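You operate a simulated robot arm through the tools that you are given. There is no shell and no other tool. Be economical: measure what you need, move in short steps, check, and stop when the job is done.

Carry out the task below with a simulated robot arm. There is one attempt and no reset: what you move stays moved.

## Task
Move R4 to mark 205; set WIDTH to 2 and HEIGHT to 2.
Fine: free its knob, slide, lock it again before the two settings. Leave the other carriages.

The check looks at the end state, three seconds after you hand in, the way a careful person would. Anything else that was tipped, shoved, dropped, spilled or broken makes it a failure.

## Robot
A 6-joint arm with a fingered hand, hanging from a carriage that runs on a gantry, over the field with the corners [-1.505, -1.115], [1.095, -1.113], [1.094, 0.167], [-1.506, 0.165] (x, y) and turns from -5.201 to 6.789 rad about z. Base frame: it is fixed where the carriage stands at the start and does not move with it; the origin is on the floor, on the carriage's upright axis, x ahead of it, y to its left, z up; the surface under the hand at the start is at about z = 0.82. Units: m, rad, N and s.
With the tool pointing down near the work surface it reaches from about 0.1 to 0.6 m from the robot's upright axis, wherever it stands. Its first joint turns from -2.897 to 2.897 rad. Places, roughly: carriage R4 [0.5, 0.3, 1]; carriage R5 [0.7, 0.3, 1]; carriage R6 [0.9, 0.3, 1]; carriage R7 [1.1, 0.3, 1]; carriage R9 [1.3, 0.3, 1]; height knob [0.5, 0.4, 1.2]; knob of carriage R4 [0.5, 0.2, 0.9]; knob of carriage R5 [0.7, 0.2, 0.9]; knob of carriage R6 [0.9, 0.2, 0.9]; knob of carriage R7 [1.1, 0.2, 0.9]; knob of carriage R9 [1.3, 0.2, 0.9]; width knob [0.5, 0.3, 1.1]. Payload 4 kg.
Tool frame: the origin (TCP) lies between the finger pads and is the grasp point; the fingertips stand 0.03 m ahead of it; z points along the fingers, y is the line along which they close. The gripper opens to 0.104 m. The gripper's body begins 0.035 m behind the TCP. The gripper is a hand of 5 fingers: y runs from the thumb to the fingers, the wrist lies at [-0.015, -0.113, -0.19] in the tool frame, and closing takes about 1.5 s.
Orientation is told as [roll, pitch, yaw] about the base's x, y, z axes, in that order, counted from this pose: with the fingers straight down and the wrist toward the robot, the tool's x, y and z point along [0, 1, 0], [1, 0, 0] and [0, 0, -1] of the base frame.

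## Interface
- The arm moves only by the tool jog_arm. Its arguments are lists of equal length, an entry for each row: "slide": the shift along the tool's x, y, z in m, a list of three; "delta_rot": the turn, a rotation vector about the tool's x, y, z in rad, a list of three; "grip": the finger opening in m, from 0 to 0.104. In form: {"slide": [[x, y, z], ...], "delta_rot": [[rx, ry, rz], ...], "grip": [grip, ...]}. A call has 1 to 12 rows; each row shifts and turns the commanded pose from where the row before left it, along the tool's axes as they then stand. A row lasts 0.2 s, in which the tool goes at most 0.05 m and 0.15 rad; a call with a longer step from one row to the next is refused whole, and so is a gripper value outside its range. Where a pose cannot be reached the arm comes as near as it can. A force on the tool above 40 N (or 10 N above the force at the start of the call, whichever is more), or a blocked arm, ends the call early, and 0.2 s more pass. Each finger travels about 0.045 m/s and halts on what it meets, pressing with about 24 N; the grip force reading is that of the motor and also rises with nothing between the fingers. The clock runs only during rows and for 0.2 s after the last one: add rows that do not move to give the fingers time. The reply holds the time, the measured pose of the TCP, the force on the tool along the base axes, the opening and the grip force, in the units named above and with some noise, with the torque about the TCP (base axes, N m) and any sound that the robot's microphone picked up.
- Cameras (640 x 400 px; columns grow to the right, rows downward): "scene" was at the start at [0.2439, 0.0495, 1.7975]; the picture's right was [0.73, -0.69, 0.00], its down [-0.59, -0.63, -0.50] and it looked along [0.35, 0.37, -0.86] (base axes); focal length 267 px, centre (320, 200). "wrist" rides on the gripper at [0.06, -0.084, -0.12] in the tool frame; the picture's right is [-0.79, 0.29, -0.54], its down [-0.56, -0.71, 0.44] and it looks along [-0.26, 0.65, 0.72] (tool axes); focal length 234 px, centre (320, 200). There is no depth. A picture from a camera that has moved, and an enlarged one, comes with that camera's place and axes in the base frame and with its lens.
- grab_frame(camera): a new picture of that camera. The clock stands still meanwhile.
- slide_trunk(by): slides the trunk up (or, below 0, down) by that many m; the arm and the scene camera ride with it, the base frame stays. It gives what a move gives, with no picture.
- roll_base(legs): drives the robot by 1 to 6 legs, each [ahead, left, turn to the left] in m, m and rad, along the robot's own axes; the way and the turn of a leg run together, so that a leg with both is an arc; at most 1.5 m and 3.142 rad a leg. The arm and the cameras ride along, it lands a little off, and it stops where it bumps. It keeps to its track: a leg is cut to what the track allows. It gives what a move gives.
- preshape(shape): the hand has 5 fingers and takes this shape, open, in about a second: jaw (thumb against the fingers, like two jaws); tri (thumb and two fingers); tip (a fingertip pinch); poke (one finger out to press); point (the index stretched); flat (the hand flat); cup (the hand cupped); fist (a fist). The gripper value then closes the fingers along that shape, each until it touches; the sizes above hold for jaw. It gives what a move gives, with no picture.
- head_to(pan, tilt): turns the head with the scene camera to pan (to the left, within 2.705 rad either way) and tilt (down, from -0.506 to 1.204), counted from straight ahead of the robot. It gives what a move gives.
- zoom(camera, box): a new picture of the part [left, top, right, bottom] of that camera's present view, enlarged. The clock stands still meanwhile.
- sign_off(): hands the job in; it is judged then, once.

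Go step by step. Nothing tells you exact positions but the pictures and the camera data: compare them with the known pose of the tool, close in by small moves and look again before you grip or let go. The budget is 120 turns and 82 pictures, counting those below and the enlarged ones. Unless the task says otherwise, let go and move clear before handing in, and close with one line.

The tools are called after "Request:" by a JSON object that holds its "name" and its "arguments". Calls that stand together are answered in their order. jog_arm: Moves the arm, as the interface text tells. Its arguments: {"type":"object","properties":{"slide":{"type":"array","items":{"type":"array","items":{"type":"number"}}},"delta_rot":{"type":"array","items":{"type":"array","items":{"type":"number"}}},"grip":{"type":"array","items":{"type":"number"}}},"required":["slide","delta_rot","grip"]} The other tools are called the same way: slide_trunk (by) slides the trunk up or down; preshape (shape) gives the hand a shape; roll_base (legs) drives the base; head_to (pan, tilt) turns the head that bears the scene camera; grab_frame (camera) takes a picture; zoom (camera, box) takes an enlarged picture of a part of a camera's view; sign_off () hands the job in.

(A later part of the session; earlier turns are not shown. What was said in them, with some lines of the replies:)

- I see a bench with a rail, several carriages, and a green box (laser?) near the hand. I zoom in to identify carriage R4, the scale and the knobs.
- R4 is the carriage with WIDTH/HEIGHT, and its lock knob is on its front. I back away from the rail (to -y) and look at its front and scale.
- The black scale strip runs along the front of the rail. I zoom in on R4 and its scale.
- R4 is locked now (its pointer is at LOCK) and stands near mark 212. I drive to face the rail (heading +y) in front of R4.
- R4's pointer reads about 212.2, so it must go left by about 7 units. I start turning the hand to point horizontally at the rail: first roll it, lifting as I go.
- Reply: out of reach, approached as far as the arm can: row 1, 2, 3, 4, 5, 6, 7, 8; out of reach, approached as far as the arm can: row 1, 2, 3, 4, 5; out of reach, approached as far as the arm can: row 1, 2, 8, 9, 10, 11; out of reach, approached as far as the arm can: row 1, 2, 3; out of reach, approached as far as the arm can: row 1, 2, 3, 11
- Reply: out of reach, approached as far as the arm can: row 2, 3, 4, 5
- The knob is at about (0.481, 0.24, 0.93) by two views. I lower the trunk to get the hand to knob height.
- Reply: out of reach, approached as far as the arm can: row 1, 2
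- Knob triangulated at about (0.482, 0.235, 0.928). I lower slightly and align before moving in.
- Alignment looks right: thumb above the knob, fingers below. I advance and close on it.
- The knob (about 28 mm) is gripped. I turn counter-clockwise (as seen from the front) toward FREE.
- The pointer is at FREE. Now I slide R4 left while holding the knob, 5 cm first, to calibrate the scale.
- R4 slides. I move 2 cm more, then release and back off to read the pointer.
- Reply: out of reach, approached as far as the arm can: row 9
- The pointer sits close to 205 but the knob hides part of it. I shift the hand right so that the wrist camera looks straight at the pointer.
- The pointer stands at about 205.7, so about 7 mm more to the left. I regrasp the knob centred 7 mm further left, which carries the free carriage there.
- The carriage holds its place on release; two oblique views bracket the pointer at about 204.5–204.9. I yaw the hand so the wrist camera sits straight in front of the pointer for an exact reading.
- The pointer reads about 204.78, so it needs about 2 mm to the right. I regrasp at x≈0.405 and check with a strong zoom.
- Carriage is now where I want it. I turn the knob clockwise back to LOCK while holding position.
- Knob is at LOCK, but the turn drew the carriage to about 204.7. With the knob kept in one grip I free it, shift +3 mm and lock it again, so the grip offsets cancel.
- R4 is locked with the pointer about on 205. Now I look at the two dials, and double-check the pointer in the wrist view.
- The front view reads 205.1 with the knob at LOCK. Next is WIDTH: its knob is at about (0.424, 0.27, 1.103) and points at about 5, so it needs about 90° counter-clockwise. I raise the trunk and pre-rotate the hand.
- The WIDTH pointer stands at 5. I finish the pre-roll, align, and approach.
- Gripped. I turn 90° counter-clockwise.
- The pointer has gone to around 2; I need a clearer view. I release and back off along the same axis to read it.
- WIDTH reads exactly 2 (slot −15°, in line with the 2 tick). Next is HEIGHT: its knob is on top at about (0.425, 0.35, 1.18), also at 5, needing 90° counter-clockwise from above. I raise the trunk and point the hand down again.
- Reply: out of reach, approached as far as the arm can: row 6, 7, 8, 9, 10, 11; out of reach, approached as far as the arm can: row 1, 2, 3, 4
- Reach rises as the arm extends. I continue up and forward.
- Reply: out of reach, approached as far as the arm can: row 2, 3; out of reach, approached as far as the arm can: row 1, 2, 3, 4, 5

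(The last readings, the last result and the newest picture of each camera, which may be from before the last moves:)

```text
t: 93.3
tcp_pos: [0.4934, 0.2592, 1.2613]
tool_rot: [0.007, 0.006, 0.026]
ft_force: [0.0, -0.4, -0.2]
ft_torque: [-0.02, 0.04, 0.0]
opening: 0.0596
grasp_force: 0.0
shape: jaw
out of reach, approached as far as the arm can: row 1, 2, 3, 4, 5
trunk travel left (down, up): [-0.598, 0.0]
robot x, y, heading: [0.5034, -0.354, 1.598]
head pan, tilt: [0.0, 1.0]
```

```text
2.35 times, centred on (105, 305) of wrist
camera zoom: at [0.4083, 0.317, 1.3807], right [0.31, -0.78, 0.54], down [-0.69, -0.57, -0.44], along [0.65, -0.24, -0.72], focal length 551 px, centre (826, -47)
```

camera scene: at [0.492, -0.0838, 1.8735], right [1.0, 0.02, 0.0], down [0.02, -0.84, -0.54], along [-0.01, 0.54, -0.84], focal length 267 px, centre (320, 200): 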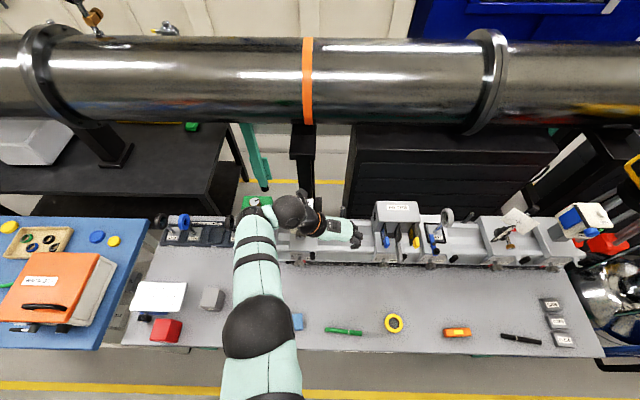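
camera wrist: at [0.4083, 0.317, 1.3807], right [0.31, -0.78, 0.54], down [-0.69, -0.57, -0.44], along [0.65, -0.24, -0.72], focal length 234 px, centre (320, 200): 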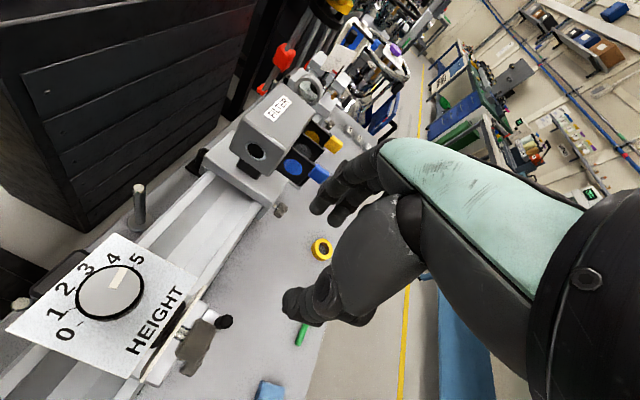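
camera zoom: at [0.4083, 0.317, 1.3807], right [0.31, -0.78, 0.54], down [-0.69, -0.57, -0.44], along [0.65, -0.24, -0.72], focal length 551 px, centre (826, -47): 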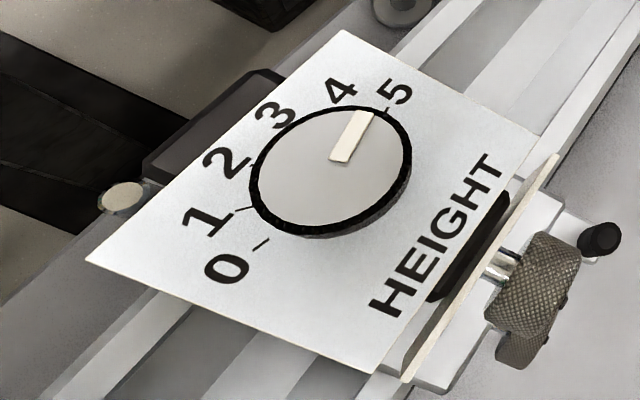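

HEIGHT points at 5; its knob centre is at (0.425, 0.351). I drive the base to bring the downward hand over it.

Request:
{"name": "roll_base", "arguments": {"legs": [[0.0924, 0.0662, 0]]}}

Request:
{"name": "grab_frame", "arguments": {"camera": "wrist"}}

Request:
{"name": "grab_frame", "arguments": {"camera": "scene"}}

```text
t: 94.5
tcp_pos: [0.425, 0.347, 1.2621]
tool_rot: [0.006, 0.003, 0.025]
ft_force: [0.1, -0.4, -0.6]
ft_torque: [-0.01, -0.02, -0.02]
opening: 0.0598
grasp_force: 0.0
shape: jaw
trunk travel left (down, up): [-0.598, 0.0]
robot x, y, heading: [0.4349, -0.2643, 1.593]
head pan, tilt: [0.0, 1.0]
```

```text
20 pictures are left
camera wrist: at [0.3406, 0.4059, 1.3805], right [0.31, -0.78, 0.54], down [-0.69, -0.57, -0.44], along [0.65, -0.24, -0.72], focal length 234 px, centre (320, 200)
```

wrist: 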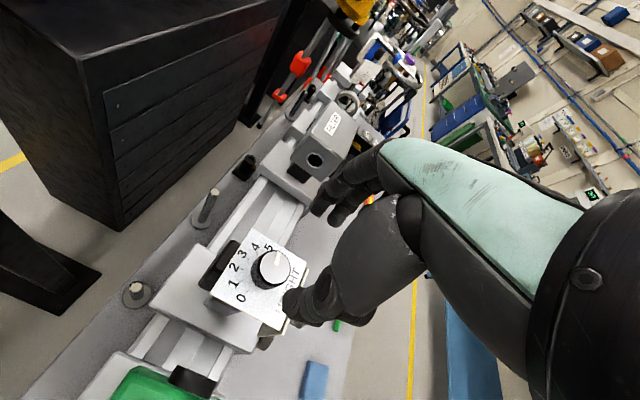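

```text
19 pictures are left
camera scene: at [0.424, 0.0052, 1.8735], right [1.0, 0.02, 0.0], down [0.02, -0.84, -0.54], along [-0.01, 0.54, -0.84], focal length 267 px, centre (320, 200)
```

scene: 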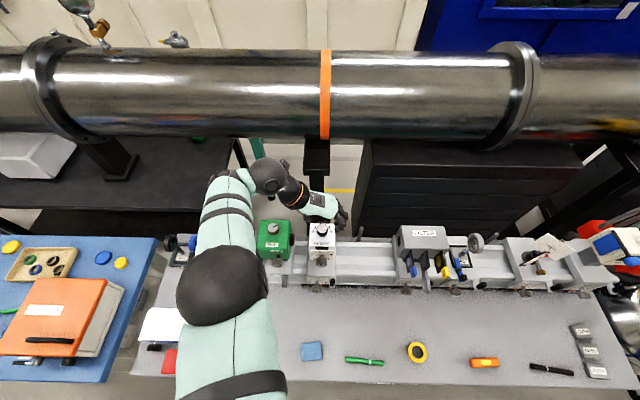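

Request:
{"name": "jog_arm", "arguments": {"slide": [[0.003, 0, 0.01], [0.002, 0, 0.015], [0, 0, 0.015], [0, 0, 0]], "delta_rot": [[0, 0, 0], [0, 0, 0], [0, 0, 0], [0, 0, 0]], "grip": [0.055, 0.055, 0.055, 0.055]}}

Request:
{"name": "zoom", "arguments": {"camera": "wrist", "box": [200, 150, 400, 350]}}

Request:
{"name": "zoom", "arguments": {"camera": "scene", "box": [240, 150, 400, 290]}}

```text
t: 95.5
tcp_pos: [0.4289, 0.3435, 1.2233]
tool_rot: [0.007, 0.005, 0.028]
ft_force: [-0.3, -0.1, 0.5]
ft_torque: [-0.01, 0.01, -0.04]
opening: 0.0557
grasp_force: 0.1
shape: jaw
out of reach, approached as far as the arm can: row 2, 3
trunk travel left (down, up): [-0.598, 0.0]
robot x, y, heading: [0.435, -0.2623, 1.591]
head pan, tilt: [0.0, 1.0]
```

```text
2.00 times, centred on (300, 250) of wrist
camera zoom: at [0.3442, 0.4008, 1.342], right [0.31, -0.78, 0.53], down [-0.69, -0.57, -0.44], along [0.65, -0.23, -0.72], focal length 468 px, centre (360, 100)
```

zoom: 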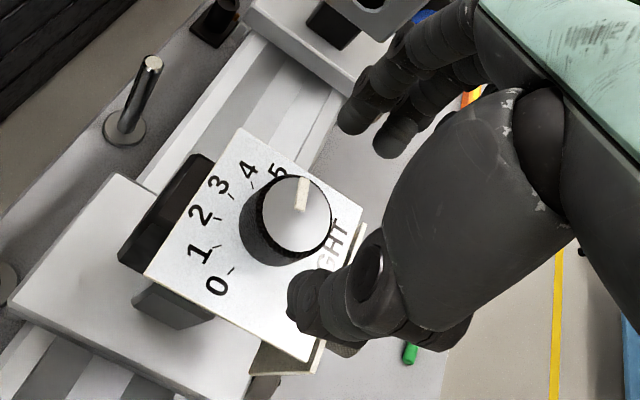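

```text
2.86 times, centred on (320, 220) of scene
camera zoom: at [0.424, 0.0052, 1.8735], right [1.0, 0.02, 0.0], down [0.02, -0.84, -0.54], along [-0.01, 0.54, -0.84], focal length 763 px, centre (320, 143)
```

zoom: 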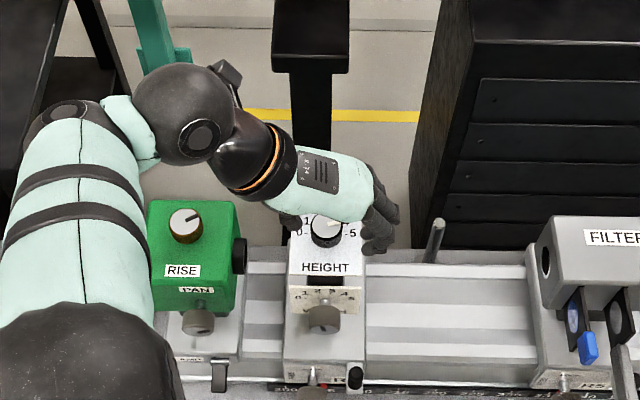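

Request:
{"name": "roll_base", "arguments": {"legs": [[0.012, 0.003, 0]]}}

Request:
{"name": "jog_arm", "arguments": {"slide": [[0, 0, 0.008], [0, 0, 0.008], [0, 0, 0]], "delta_rot": [[0, 0, 0], [0, 0, 0], [0, 0, 0]], "grip": [0.055, 0.055, 0.055]}}

```text
t: 96.2
tcp_pos: [0.4258, 0.3541, 1.223]
tool_rot: [0.009, 0.007, 0.027]
ft_force: [-0.2, -0.2, 0.6]
ft_torque: [0.02, 0.02, 0.0]
opening: 0.0553
grasp_force: 0.0
shape: jaw
trunk travel left (down, up): [-0.598, 0.0]
robot x, y, heading: [0.4297, -0.2533, 1.593]
head pan, tilt: [0.0, 1.0]
```

```text
t: 97.0
tcp_pos: [0.4255, 0.3524, 1.2072]
tool_rot: [0.01, 0.008, 0.029]
ft_force: [0.4, 0.6, -0.1]
ft_torque: [-0.01, -0.05, 0.0]
opening: 0.0556
grasp_force: 0.1
shape: jaw
trunk travel left (down, up): [-0.598, 0.0]
robot x, y, heading: [0.4298, -0.2535, 1.592]
head pan, tilt: [0.0, 1.0]
```

Request:
{"name": "jog_arm", "arguments": {"slide": [[0, 0, 0.008], [0, 0, 0.008], [0, 0, 0]], "delta_rot": [[0, 0, 0], [0, 0, 0], [0, 0, 0]], "grip": [0.055, 0.055, 0.055]}}

Request:
{"name": "zoom", "arguments": {"camera": "wrist", "box": [200, 150, 400, 350]}}

```text
t: 97.8
tcp_pos: [0.4283, 0.3489, 1.1931]
tool_rot: [0.013, 0.01, 0.029]
ft_force: [0.1, -0.3, -0.3]
ft_torque: [-0.03, -0.02, 0.0]
opening: 0.0554
grasp_force: 0.1
shape: jaw
out of reach, approached as far as the arm can: row 1
trunk travel left (down, up): [-0.598, 0.0]
robot x, y, heading: [0.4285, -0.2539, 1.586]
head pan, tilt: [0.0, 1.0]
```

```text
2.00 times, centred on (300, 250) of wrist
camera zoom: at [0.3428, 0.4062, 1.3122], right [0.32, -0.79, 0.53], down [-0.69, -0.57, -0.44], along [0.65, -0.23, -0.73], focal length 468 px, centre (360, 100)
```

zoom: 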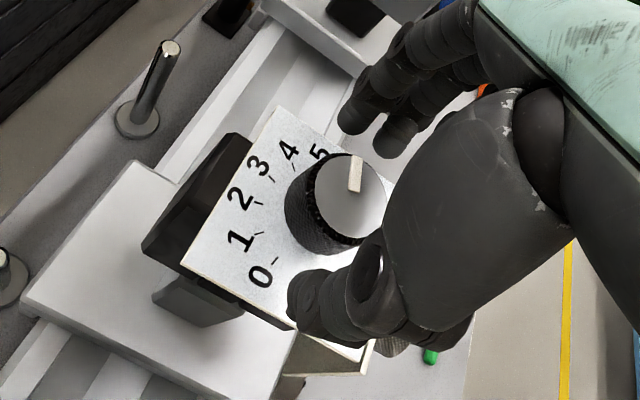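

Before gripping I test above the knob whether the 90° turn is reachable in place.

Request:
{"name": "jog_arm", "arguments": {"slide": [[0, 0, -0.025], [0, 0, 0], [0, 0, 0], [0, 0, 0], [0, 0, 0], [0, 0, 0], [0, 0, 0], [0, 0, 0], [0, 0, 0], [0, 0, 0], [0, 0, 0], [0, 0, 0]], "delta_rot": [[0, 0, 0], [0, 0, -0.143], [0, 0, -0.143], [0, 0, -0.143], [0, 0, -0.143], [0, 0, -0.143], [0, 0, -0.143], [0, 0, -0.143], [0, 0, -0.143], [0, 0, -0.143], [0, 0, -0.143], [0, 0, -0.143]], "grip": [0.055, 0.055, 0.055, 0.055, 0.055, 0.055, 0.055, 0.055, 0.055, 0.055, 0.055, 0.055]}}

```text
t: 100.4
tcp_pos: [0.4247, 0.369, 1.2069]
tool_rot: [0.006, -0.009, 1.597]
ft_force: [0.3, -0.3, 1.7]
ft_torque: [-0.09, -0.07, 0.04]
opening: 0.0562
grasp_force: 0.0
shape: jaw
out of reach, approached as far as the arm can: row 2, 3
trunk travel left (down, up): [-0.598, 0.0]
robot x, y, heading: [0.4298, -0.2558, 1.592]
head pan, tilt: [0.0, 1.0]
```

Request:
{"name": "jog_arm", "arguments": {"slide": [[0, 0, 0], [0, 0, 0], [0, 0, 0], [0, 0, 0]], "delta_rot": [[0, 0, -0.14], [0, 0, -0.14], [0, 0, -0.12], [0, 0, 0]], "grip": [0.055, 0.055, 0.055, 0.055]}}

Request:
{"name": "jog_arm", "arguments": {"slide": [[0, 0, 0], [0, 0, 0], [0, 0, 0], [0, 0, 0], [0, 0, 0], [0, 0, 0], [0, 0, 0], [0, 0, 0], [0, 0, 0], [0, 0, 0], [0, 0, 0], [0, 0, 0]], "delta_rot": [[0, 0, 0.14], [0, 0, 0.14], [0, 0, 0.14], [0, 0, 0.14], [0, 0, 0.14], [0, 0, 0.14], [0, 0, 0.14], [0, 0, 0.14], [0, 0, 0.14], [0, 0, 0.14], [0, 0, 0.14], [0, 0, 0.03]], "grip": [0.055, 0.055, 0.055, 0.055, 0.055, 0.055, 0.055, 0.055, 0.055, 0.055, 0.055, 0.055]}}

Request:
{"name": "grab_frame", "arguments": {"camera": "wrist"}}

```text
t: 101.4
tcp_pos: [0.4256, 0.3689, 1.2079]
tool_rot: [0.004, -0.012, 2.001]
ft_force: [0.5, -0.7, -0.2]
ft_torque: [0.0, 0.0, -0.02]
opening: 0.0555
grasp_force: 0.0
shape: jaw
trunk travel left (down, up): [-0.598, 0.0]
robot x, y, heading: [0.4309, -0.257, 1.596]
head pan, tilt: [0.0, 1.0]
```

```text
t: 104.0
tcp_pos: [0.4256, 0.3707, 1.2064]
tool_rot: [0.007, 0.004, 0.427]
ft_force: [-0.5, 1.1, -0.1]
ft_torque: [-0.01, 0.01, 0.01]
opening: 0.0555
grasp_force: 0.1
shape: jaw
trunk travel left (down, up): [-0.598, 0.0]
robot x, y, heading: [0.4266, -0.2561, 1.591]
head pan, tilt: [0.0, 1.0]
```

```text
15 pictures are left
camera wrist: at [0.3243, 0.3898, 1.3259], right [0.59, -0.6, 0.53], down [-0.41, -0.8, -0.44], along [0.69, 0.04, -0.72], focal length 234 px, centre (320, 200)
```

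wrist: 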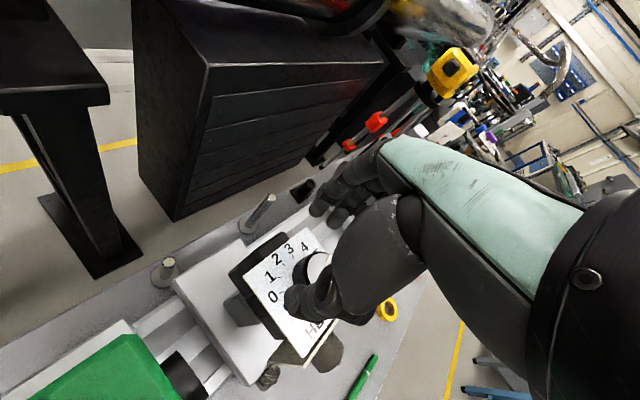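

The whole 90° range (yaw 0.43–2.0) is reachable here. I drive back 17 mm to centre over the knob.

Request:
{"name": "roll_base", "arguments": {"legs": [[-0.0165, 0.001, 0]]}}

Request:
{"name": "jog_arm", "arguments": {"slide": [[0, 0, 0.006], [0, 0, 0.006], [0, 0, 0.003], [0, 0, 0]], "delta_rot": [[0, 0, 0], [0, 0, 0], [0, 0, 0], [0, 0, 0]], "grip": [0.055, 0.055, 0.055, 0.055]}}

Request:
{"name": "zoom", "arguments": {"camera": "wrist", "box": [230, 180, 390, 340]}}

```text
t: 104.8
tcp_pos: [0.4247, 0.3531, 1.2064]
tool_rot: [0.01, 0.001, 0.431]
ft_force: [-0.8, -0.4, 0.9]
ft_torque: [-0.03, 0.01, 0.01]
opening: 0.0556
grasp_force: 0.0
shape: jaw
trunk travel left (down, up): [-0.598, 0.0]
robot x, y, heading: [0.4293, -0.2727, 1.591]
head pan, tilt: [0.0, 1.0]
```

```text
t: 105.8
tcp_pos: [0.4238, 0.3527, 1.1917]
tool_rot: [0.01, 0.001, 0.429]
ft_force: [-0.9, -0.1, -1.0]
ft_torque: [-0.01, 0.01, 0.02]
opening: 0.0554
grasp_force: 0.0
shape: jaw
trunk travel left (down, up): [-0.598, 0.0]
robot x, y, heading: [0.4282, -0.2694, 1.596]
head pan, tilt: [0.0, 1.0]
```

```text
2.50 times, centred on (310, 260) of wrist
camera zoom: at [0.3234, 0.3737, 1.3107], right [0.59, -0.6, 0.53], down [-0.41, -0.8, -0.44], along [0.69, 0.04, -0.72], focal length 585 px, centre (345, 50)
```

zoom: 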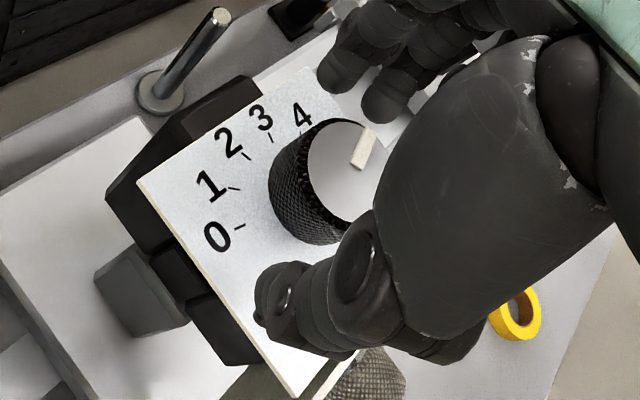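

Request:
{"name": "jog_arm", "arguments": {"slide": [[0, 0, 0.003], [0, 0, 0], [0, 0, 0], [0, 0, 0], [0, 0, 0], [0, 0, 0], [0, 0, 0], [0, 0, 0]], "delta_rot": [[0, 0, 0], [0, 0, 0], [0, 0, 0], [0, 0, 0], [0, 0, 0], [0, 0, 0], [0, 0, 0], [0, 0, 0]], "grip": [0.055, 0.045, 0.035, 0.025, 0.015, 0.005, 0, 0]}}

Request:
{"name": "zoom", "arguments": {"camera": "wrist", "box": [230, 180, 390, 340]}}

```text
t: 107.6
tcp_pos: [0.4243, 0.3529, 1.188]
tool_rot: [0.011, 0.003, 0.431]
ft_force: [-4.6, -0.6, -2.3]
ft_torque: [0.02, 0.09, -0.03]
opening: 0.0247
grasp_force: 24.4
shape: jaw
trunk travel left (down, up): [-0.598, 0.0]
robot x, y, heading: [0.429, -0.267, 1.591]
head pan, tilt: [0.0, 1.0]
```

```text
2.50 times, centred on (310, 260) of wrist
camera zoom: at [0.3229, 0.3732, 1.3077], right [0.6, -0.6, 0.53], down [-0.41, -0.8, -0.44], along [0.69, 0.04, -0.72], focal length 585 px, centre (345, 50)
```

zoom: 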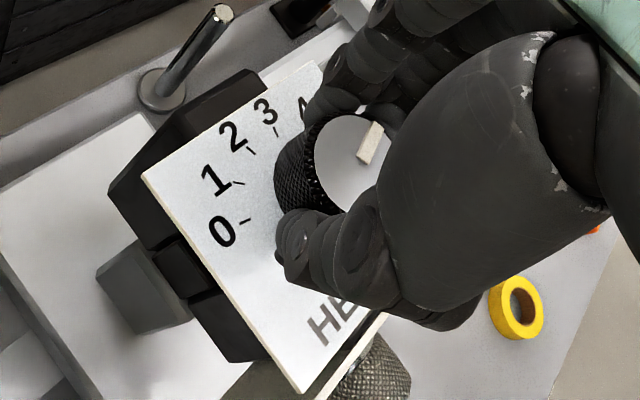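

Gripped at 5. I turn 90° counter-clockwise (seen from above).

Request:
{"name": "jog_arm", "arguments": {"slide": [[0, 0, 0], [0, 0, 0], [0, 0, 0], [0, 0, 0], [0, 0, 0], [0, 0, 0], [0, 0, 0], [0, 0, 0], [0, 0, 0], [0, 0, 0], [0, 0, 0], [0, 0, 0]], "delta_rot": [[0, 0, -0.143], [0, 0, -0.143], [0, 0, -0.143], [0, 0, -0.143], [0, 0, -0.143], [0, 0, -0.143], [0, 0, -0.143], [0, 0, -0.143], [0, 0, -0.143], [0, 0, -0.143], [0, 0, -0.143], [0, 0, 0]], "grip": [0, 0, 0, 0, 0, 0, 0, 0, 0, 0, 0, 0]}}

Request:
{"name": "zoom", "arguments": {"camera": "wrist", "box": [230, 180, 390, 340]}}

```text
t: 110.2
tcp_pos: [0.424, 0.3519, 1.1879]
tool_rot: [0.003, -0.008, 2.001]
ft_force: [-5.6, -7.8, -1.5]
ft_torque: [-0.24, 0.1, 0.0]
opening: 0.0242
grasp_force: 24.2
shape: jaw
trunk travel left (down, up): [-0.598, 0.0]
robot x, y, heading: [0.4291, -0.2669, 1.593]
head pan, tilt: [0.0, 1.0]
```

```text
2.50 times, centred on (310, 260) of wrist
camera zoom: at [0.4044, 0.251, 1.3063], right [0.6, 0.59, 0.54], down [0.8, -0.4, -0.44], along [-0.04, 0.7, -0.71], focal length 585 px, centre (345, 50)
```

zoom: 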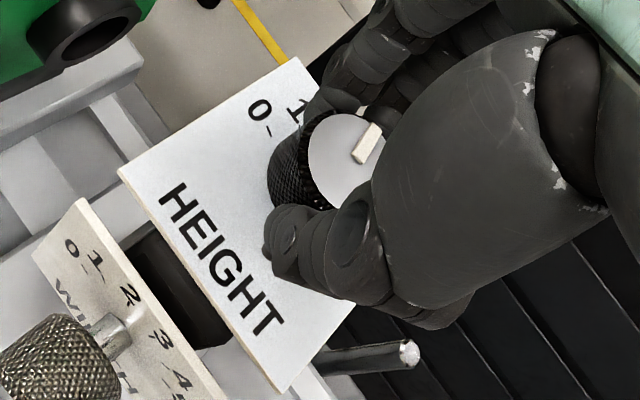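

The pointer computes to −15°, i.e. 2. I open and lift off gently.

Request:
{"name": "jog_arm", "arguments": {"slide": [[0, 0, 0], [0, 0, 0], [0, 0, 0], [0, 0, 0], [0, 0, -0.01], [0, 0, -0.01], [0, 0, 0]], "delta_rot": [[0, 0, 0], [0, 0, 0], [0, 0, 0], [0, 0, 0], [0, 0, 0], [0, 0, 0], [0, 0, 0]], "grip": [0.035, 0.045, 0.055, 0.06, 0.06, 0.06, 0.06]}}

Request:
{"name": "jog_arm", "arguments": {"slide": [[0, 0, -0.01], [0, 0, -0.01], [0, 0, 0]], "delta_rot": [[0, 0, 0], [0, 0, 0], [0, 0, 0]], "grip": [0.06, 0.06, 0.06]}}

```text
t: 111.8
tcp_pos: [0.4253, 0.3541, 1.2078]
tool_rot: [0.002, -0.01, 2.001]
ft_force: [-0.5, 0.6, -0.2]
ft_torque: [-0.01, 0.01, -0.01]
opening: 0.0594
grasp_force: 0.2
shape: jaw
trunk travel left (down, up): [-0.598, 0.0]
robot x, y, heading: [0.4289, -0.2726, 1.59]
head pan, tilt: [0.0, 1.0]
```

```text
t: 112.6
tcp_pos: [0.4242, 0.3526, 1.2273]
tool_rot: [0.003, -0.011, 2.003]
ft_force: [0.7, 0.5, 0.3]
ft_torque: [-0.03, -0.01, -0.01]
opening: 0.0597
grasp_force: 0.0
shape: jaw
trunk travel left (down, up): [-0.598, 0.0]
robot x, y, heading: [0.4272, -0.2737, 1.595]
head pan, tilt: [0.0, 1.0]
```

Request:
{"name": "jog_arm", "arguments": {"slide": [[0, 0, -0.01], [0, 0, -0.01], [0, 0, -0.01], [0, 0, 0]], "delta_rot": [[0, 0, 0], [0, 0, 0], [0, 0, 0], [0, 0, 0]], "grip": [0.06, 0.06, 0.06, 0.06]}}

Request:
{"name": "roll_base", "arguments": {"legs": [[-0.3, 0, 0]]}}

Request:
{"name": "grab_frame", "arguments": {"camera": "scene"}}

Request:
{"name": "grab_frame", "arguments": {"camera": "wrist"}}

```text
t: 113.6
tcp_pos: [0.4252, 0.353, 1.2598]
tool_rot: [0.003, -0.011, 2.002]
ft_force: [-0.6, 0.6, 0.8]
ft_torque: [0.01, 0.0, 0.02]
opening: 0.0596
grasp_force: 0.1
shape: jaw
trunk travel left (down, up): [-0.598, 0.0]
robot x, y, heading: [0.4299, -0.2698, 1.588]
head pan, tilt: [0.0, 1.0]
```

```text
t: 115.6
tcp_pos: [0.4299, 0.0545, 1.2588]
tool_rot: [0.001, -0.01, 2.009]
ft_force: [0.3, 0.2, 1.3]
ft_torque: [-0.01, 0.0, -0.01]
opening: 0.0596
grasp_force: 0.1
shape: jaw
trunk travel left (down, up): [-0.598, 0.0]
robot x, y, heading: [0.4379, -0.5699, 1.601]
head pan, tilt: [0.0, 1.0]
```

```text
11 pictures are left
camera scene: at [0.4267, -0.2982, 1.8735], right [1.0, 0.03, 0.0], down [0.02, -0.84, -0.54], along [-0.01, 0.54, -0.84], focal length 267 px, centre (320, 200)
```

scene: 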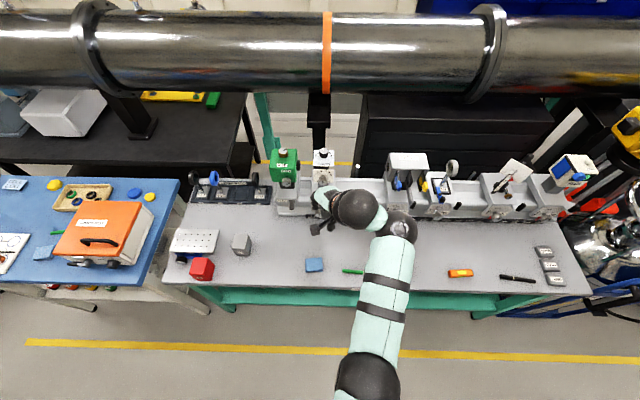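

```text
10 pictures are left
camera wrist: at [0.4106, -0.0466, 1.3768], right [0.6, 0.59, 0.54], down [0.8, -0.4, -0.44], along [-0.04, 0.7, -0.71], focal length 234 px, centre (320, 200)
```

wrist: 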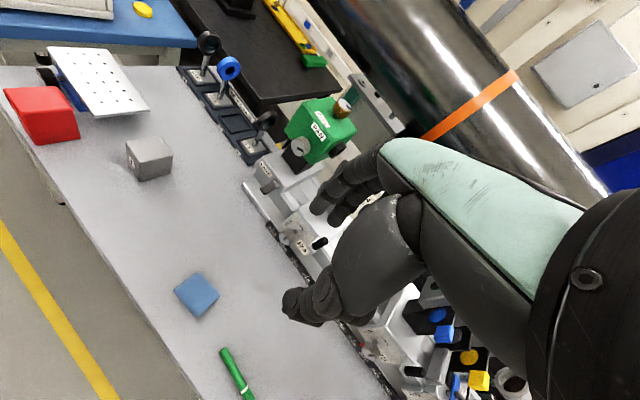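

Request:
{"name": "zoom", "arguments": {"camera": "scene", "box": [300, 140, 348, 170]}}

Request:
{"name": "zoom", "arguments": {"camera": "scene", "box": [280, 140, 380, 220]}}

```text
13.33 times, centred on (324, 155) of scene
camera zoom: at [0.4267, -0.2982, 1.8735], right [1.0, 0.03, 0.0], down [0.02, -0.84, -0.54], along [-0.01, 0.54, -0.84], focal length 3560 px, centre (267, 800)
```

zoom: 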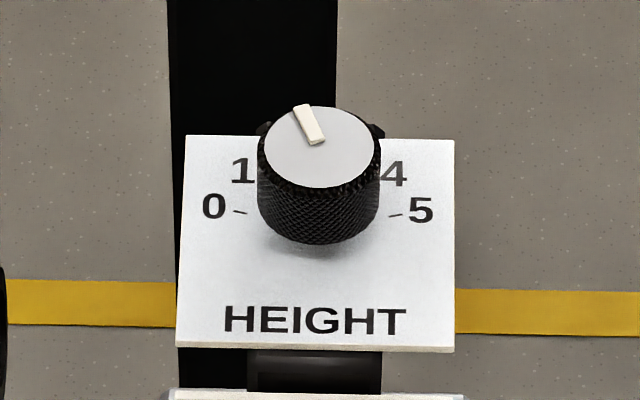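

```text
5.00 times, centred on (330, 180) of scene
camera zoom: at [0.4267, -0.2982, 1.8735], right [1.0, 0.03, 0.0], down [0.02, -0.84, -0.54], along [-0.01, 0.54, -0.84], focal length 1335 px, centre (270, 300)
```

zoom: 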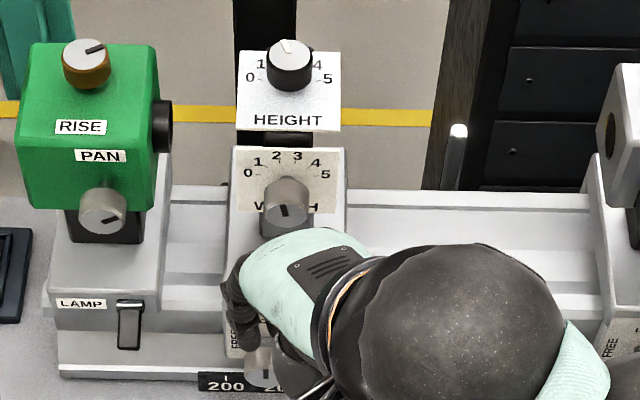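

HEIGHT points at 2. I move the hand aside to verify R4's pointer and lock a last time.

Request:
{"name": "roll_base", "arguments": {"legs": [[-0.1, -0.15, 0]]}}

Request:
{"name": "zoom", "arguments": {"camera": "scene", "box": [240, 110, 340, 190]}}

```text
t: 117.1
tcp_pos: [0.5812, -0.0401, 1.259]
tool_rot: [0.001, -0.01, 2.008]
ft_force: [-0.7, -0.7, 0.1]
ft_torque: [0.01, -0.01, -0.01]
opening: 0.0595
grasp_force: 0.0
shape: jaw
trunk travel left (down, up): [-0.598, 0.0]
robot x, y, heading: [0.588, -0.6621, 1.6]
head pan, tilt: [0.0, 1.0]
```

```text
5.00 times, centred on (290, 150) of scene
camera zoom: at [0.5786, -0.3928, 1.8735], right [1.0, 0.03, 0.0], down [0.02, -0.84, -0.54], along [-0.02, 0.54, -0.84], focal length 1335 px, centre (470, 450)
```

zoom: 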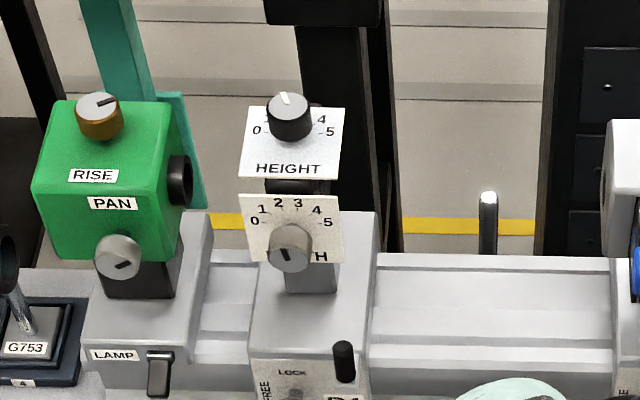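

Request:
{"name": "zoom", "arguments": {"camera": "scene", "box": [275, 175, 325, 210]}}

```text
11.43 times, centred on (300, 192) of scene
camera zoom: at [0.5786, -0.3928, 1.8735], right [1.0, 0.03, 0.0], down [0.02, -0.84, -0.54], along [-0.02, 0.54, -0.84], focal length 3052 px, centre (549, 286)
```

zoom: 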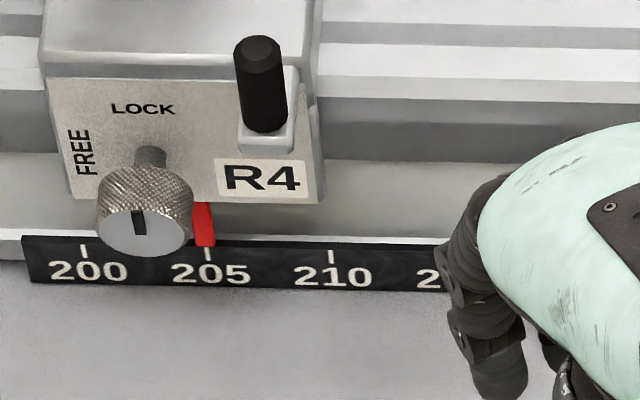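

R4's pointer meets the 205 tick, its knob is at LOCK, WIDTH and HEIGHT both read 2, and the hand is clear of everything. I hand in.

Request:
{"name": "sign_off", "arguments": {}}

```text
The job is handed in.
```

R4 is locked at mark 205, WIDTH and HEIGHT are both set to 2, and the other carriages were not touched.
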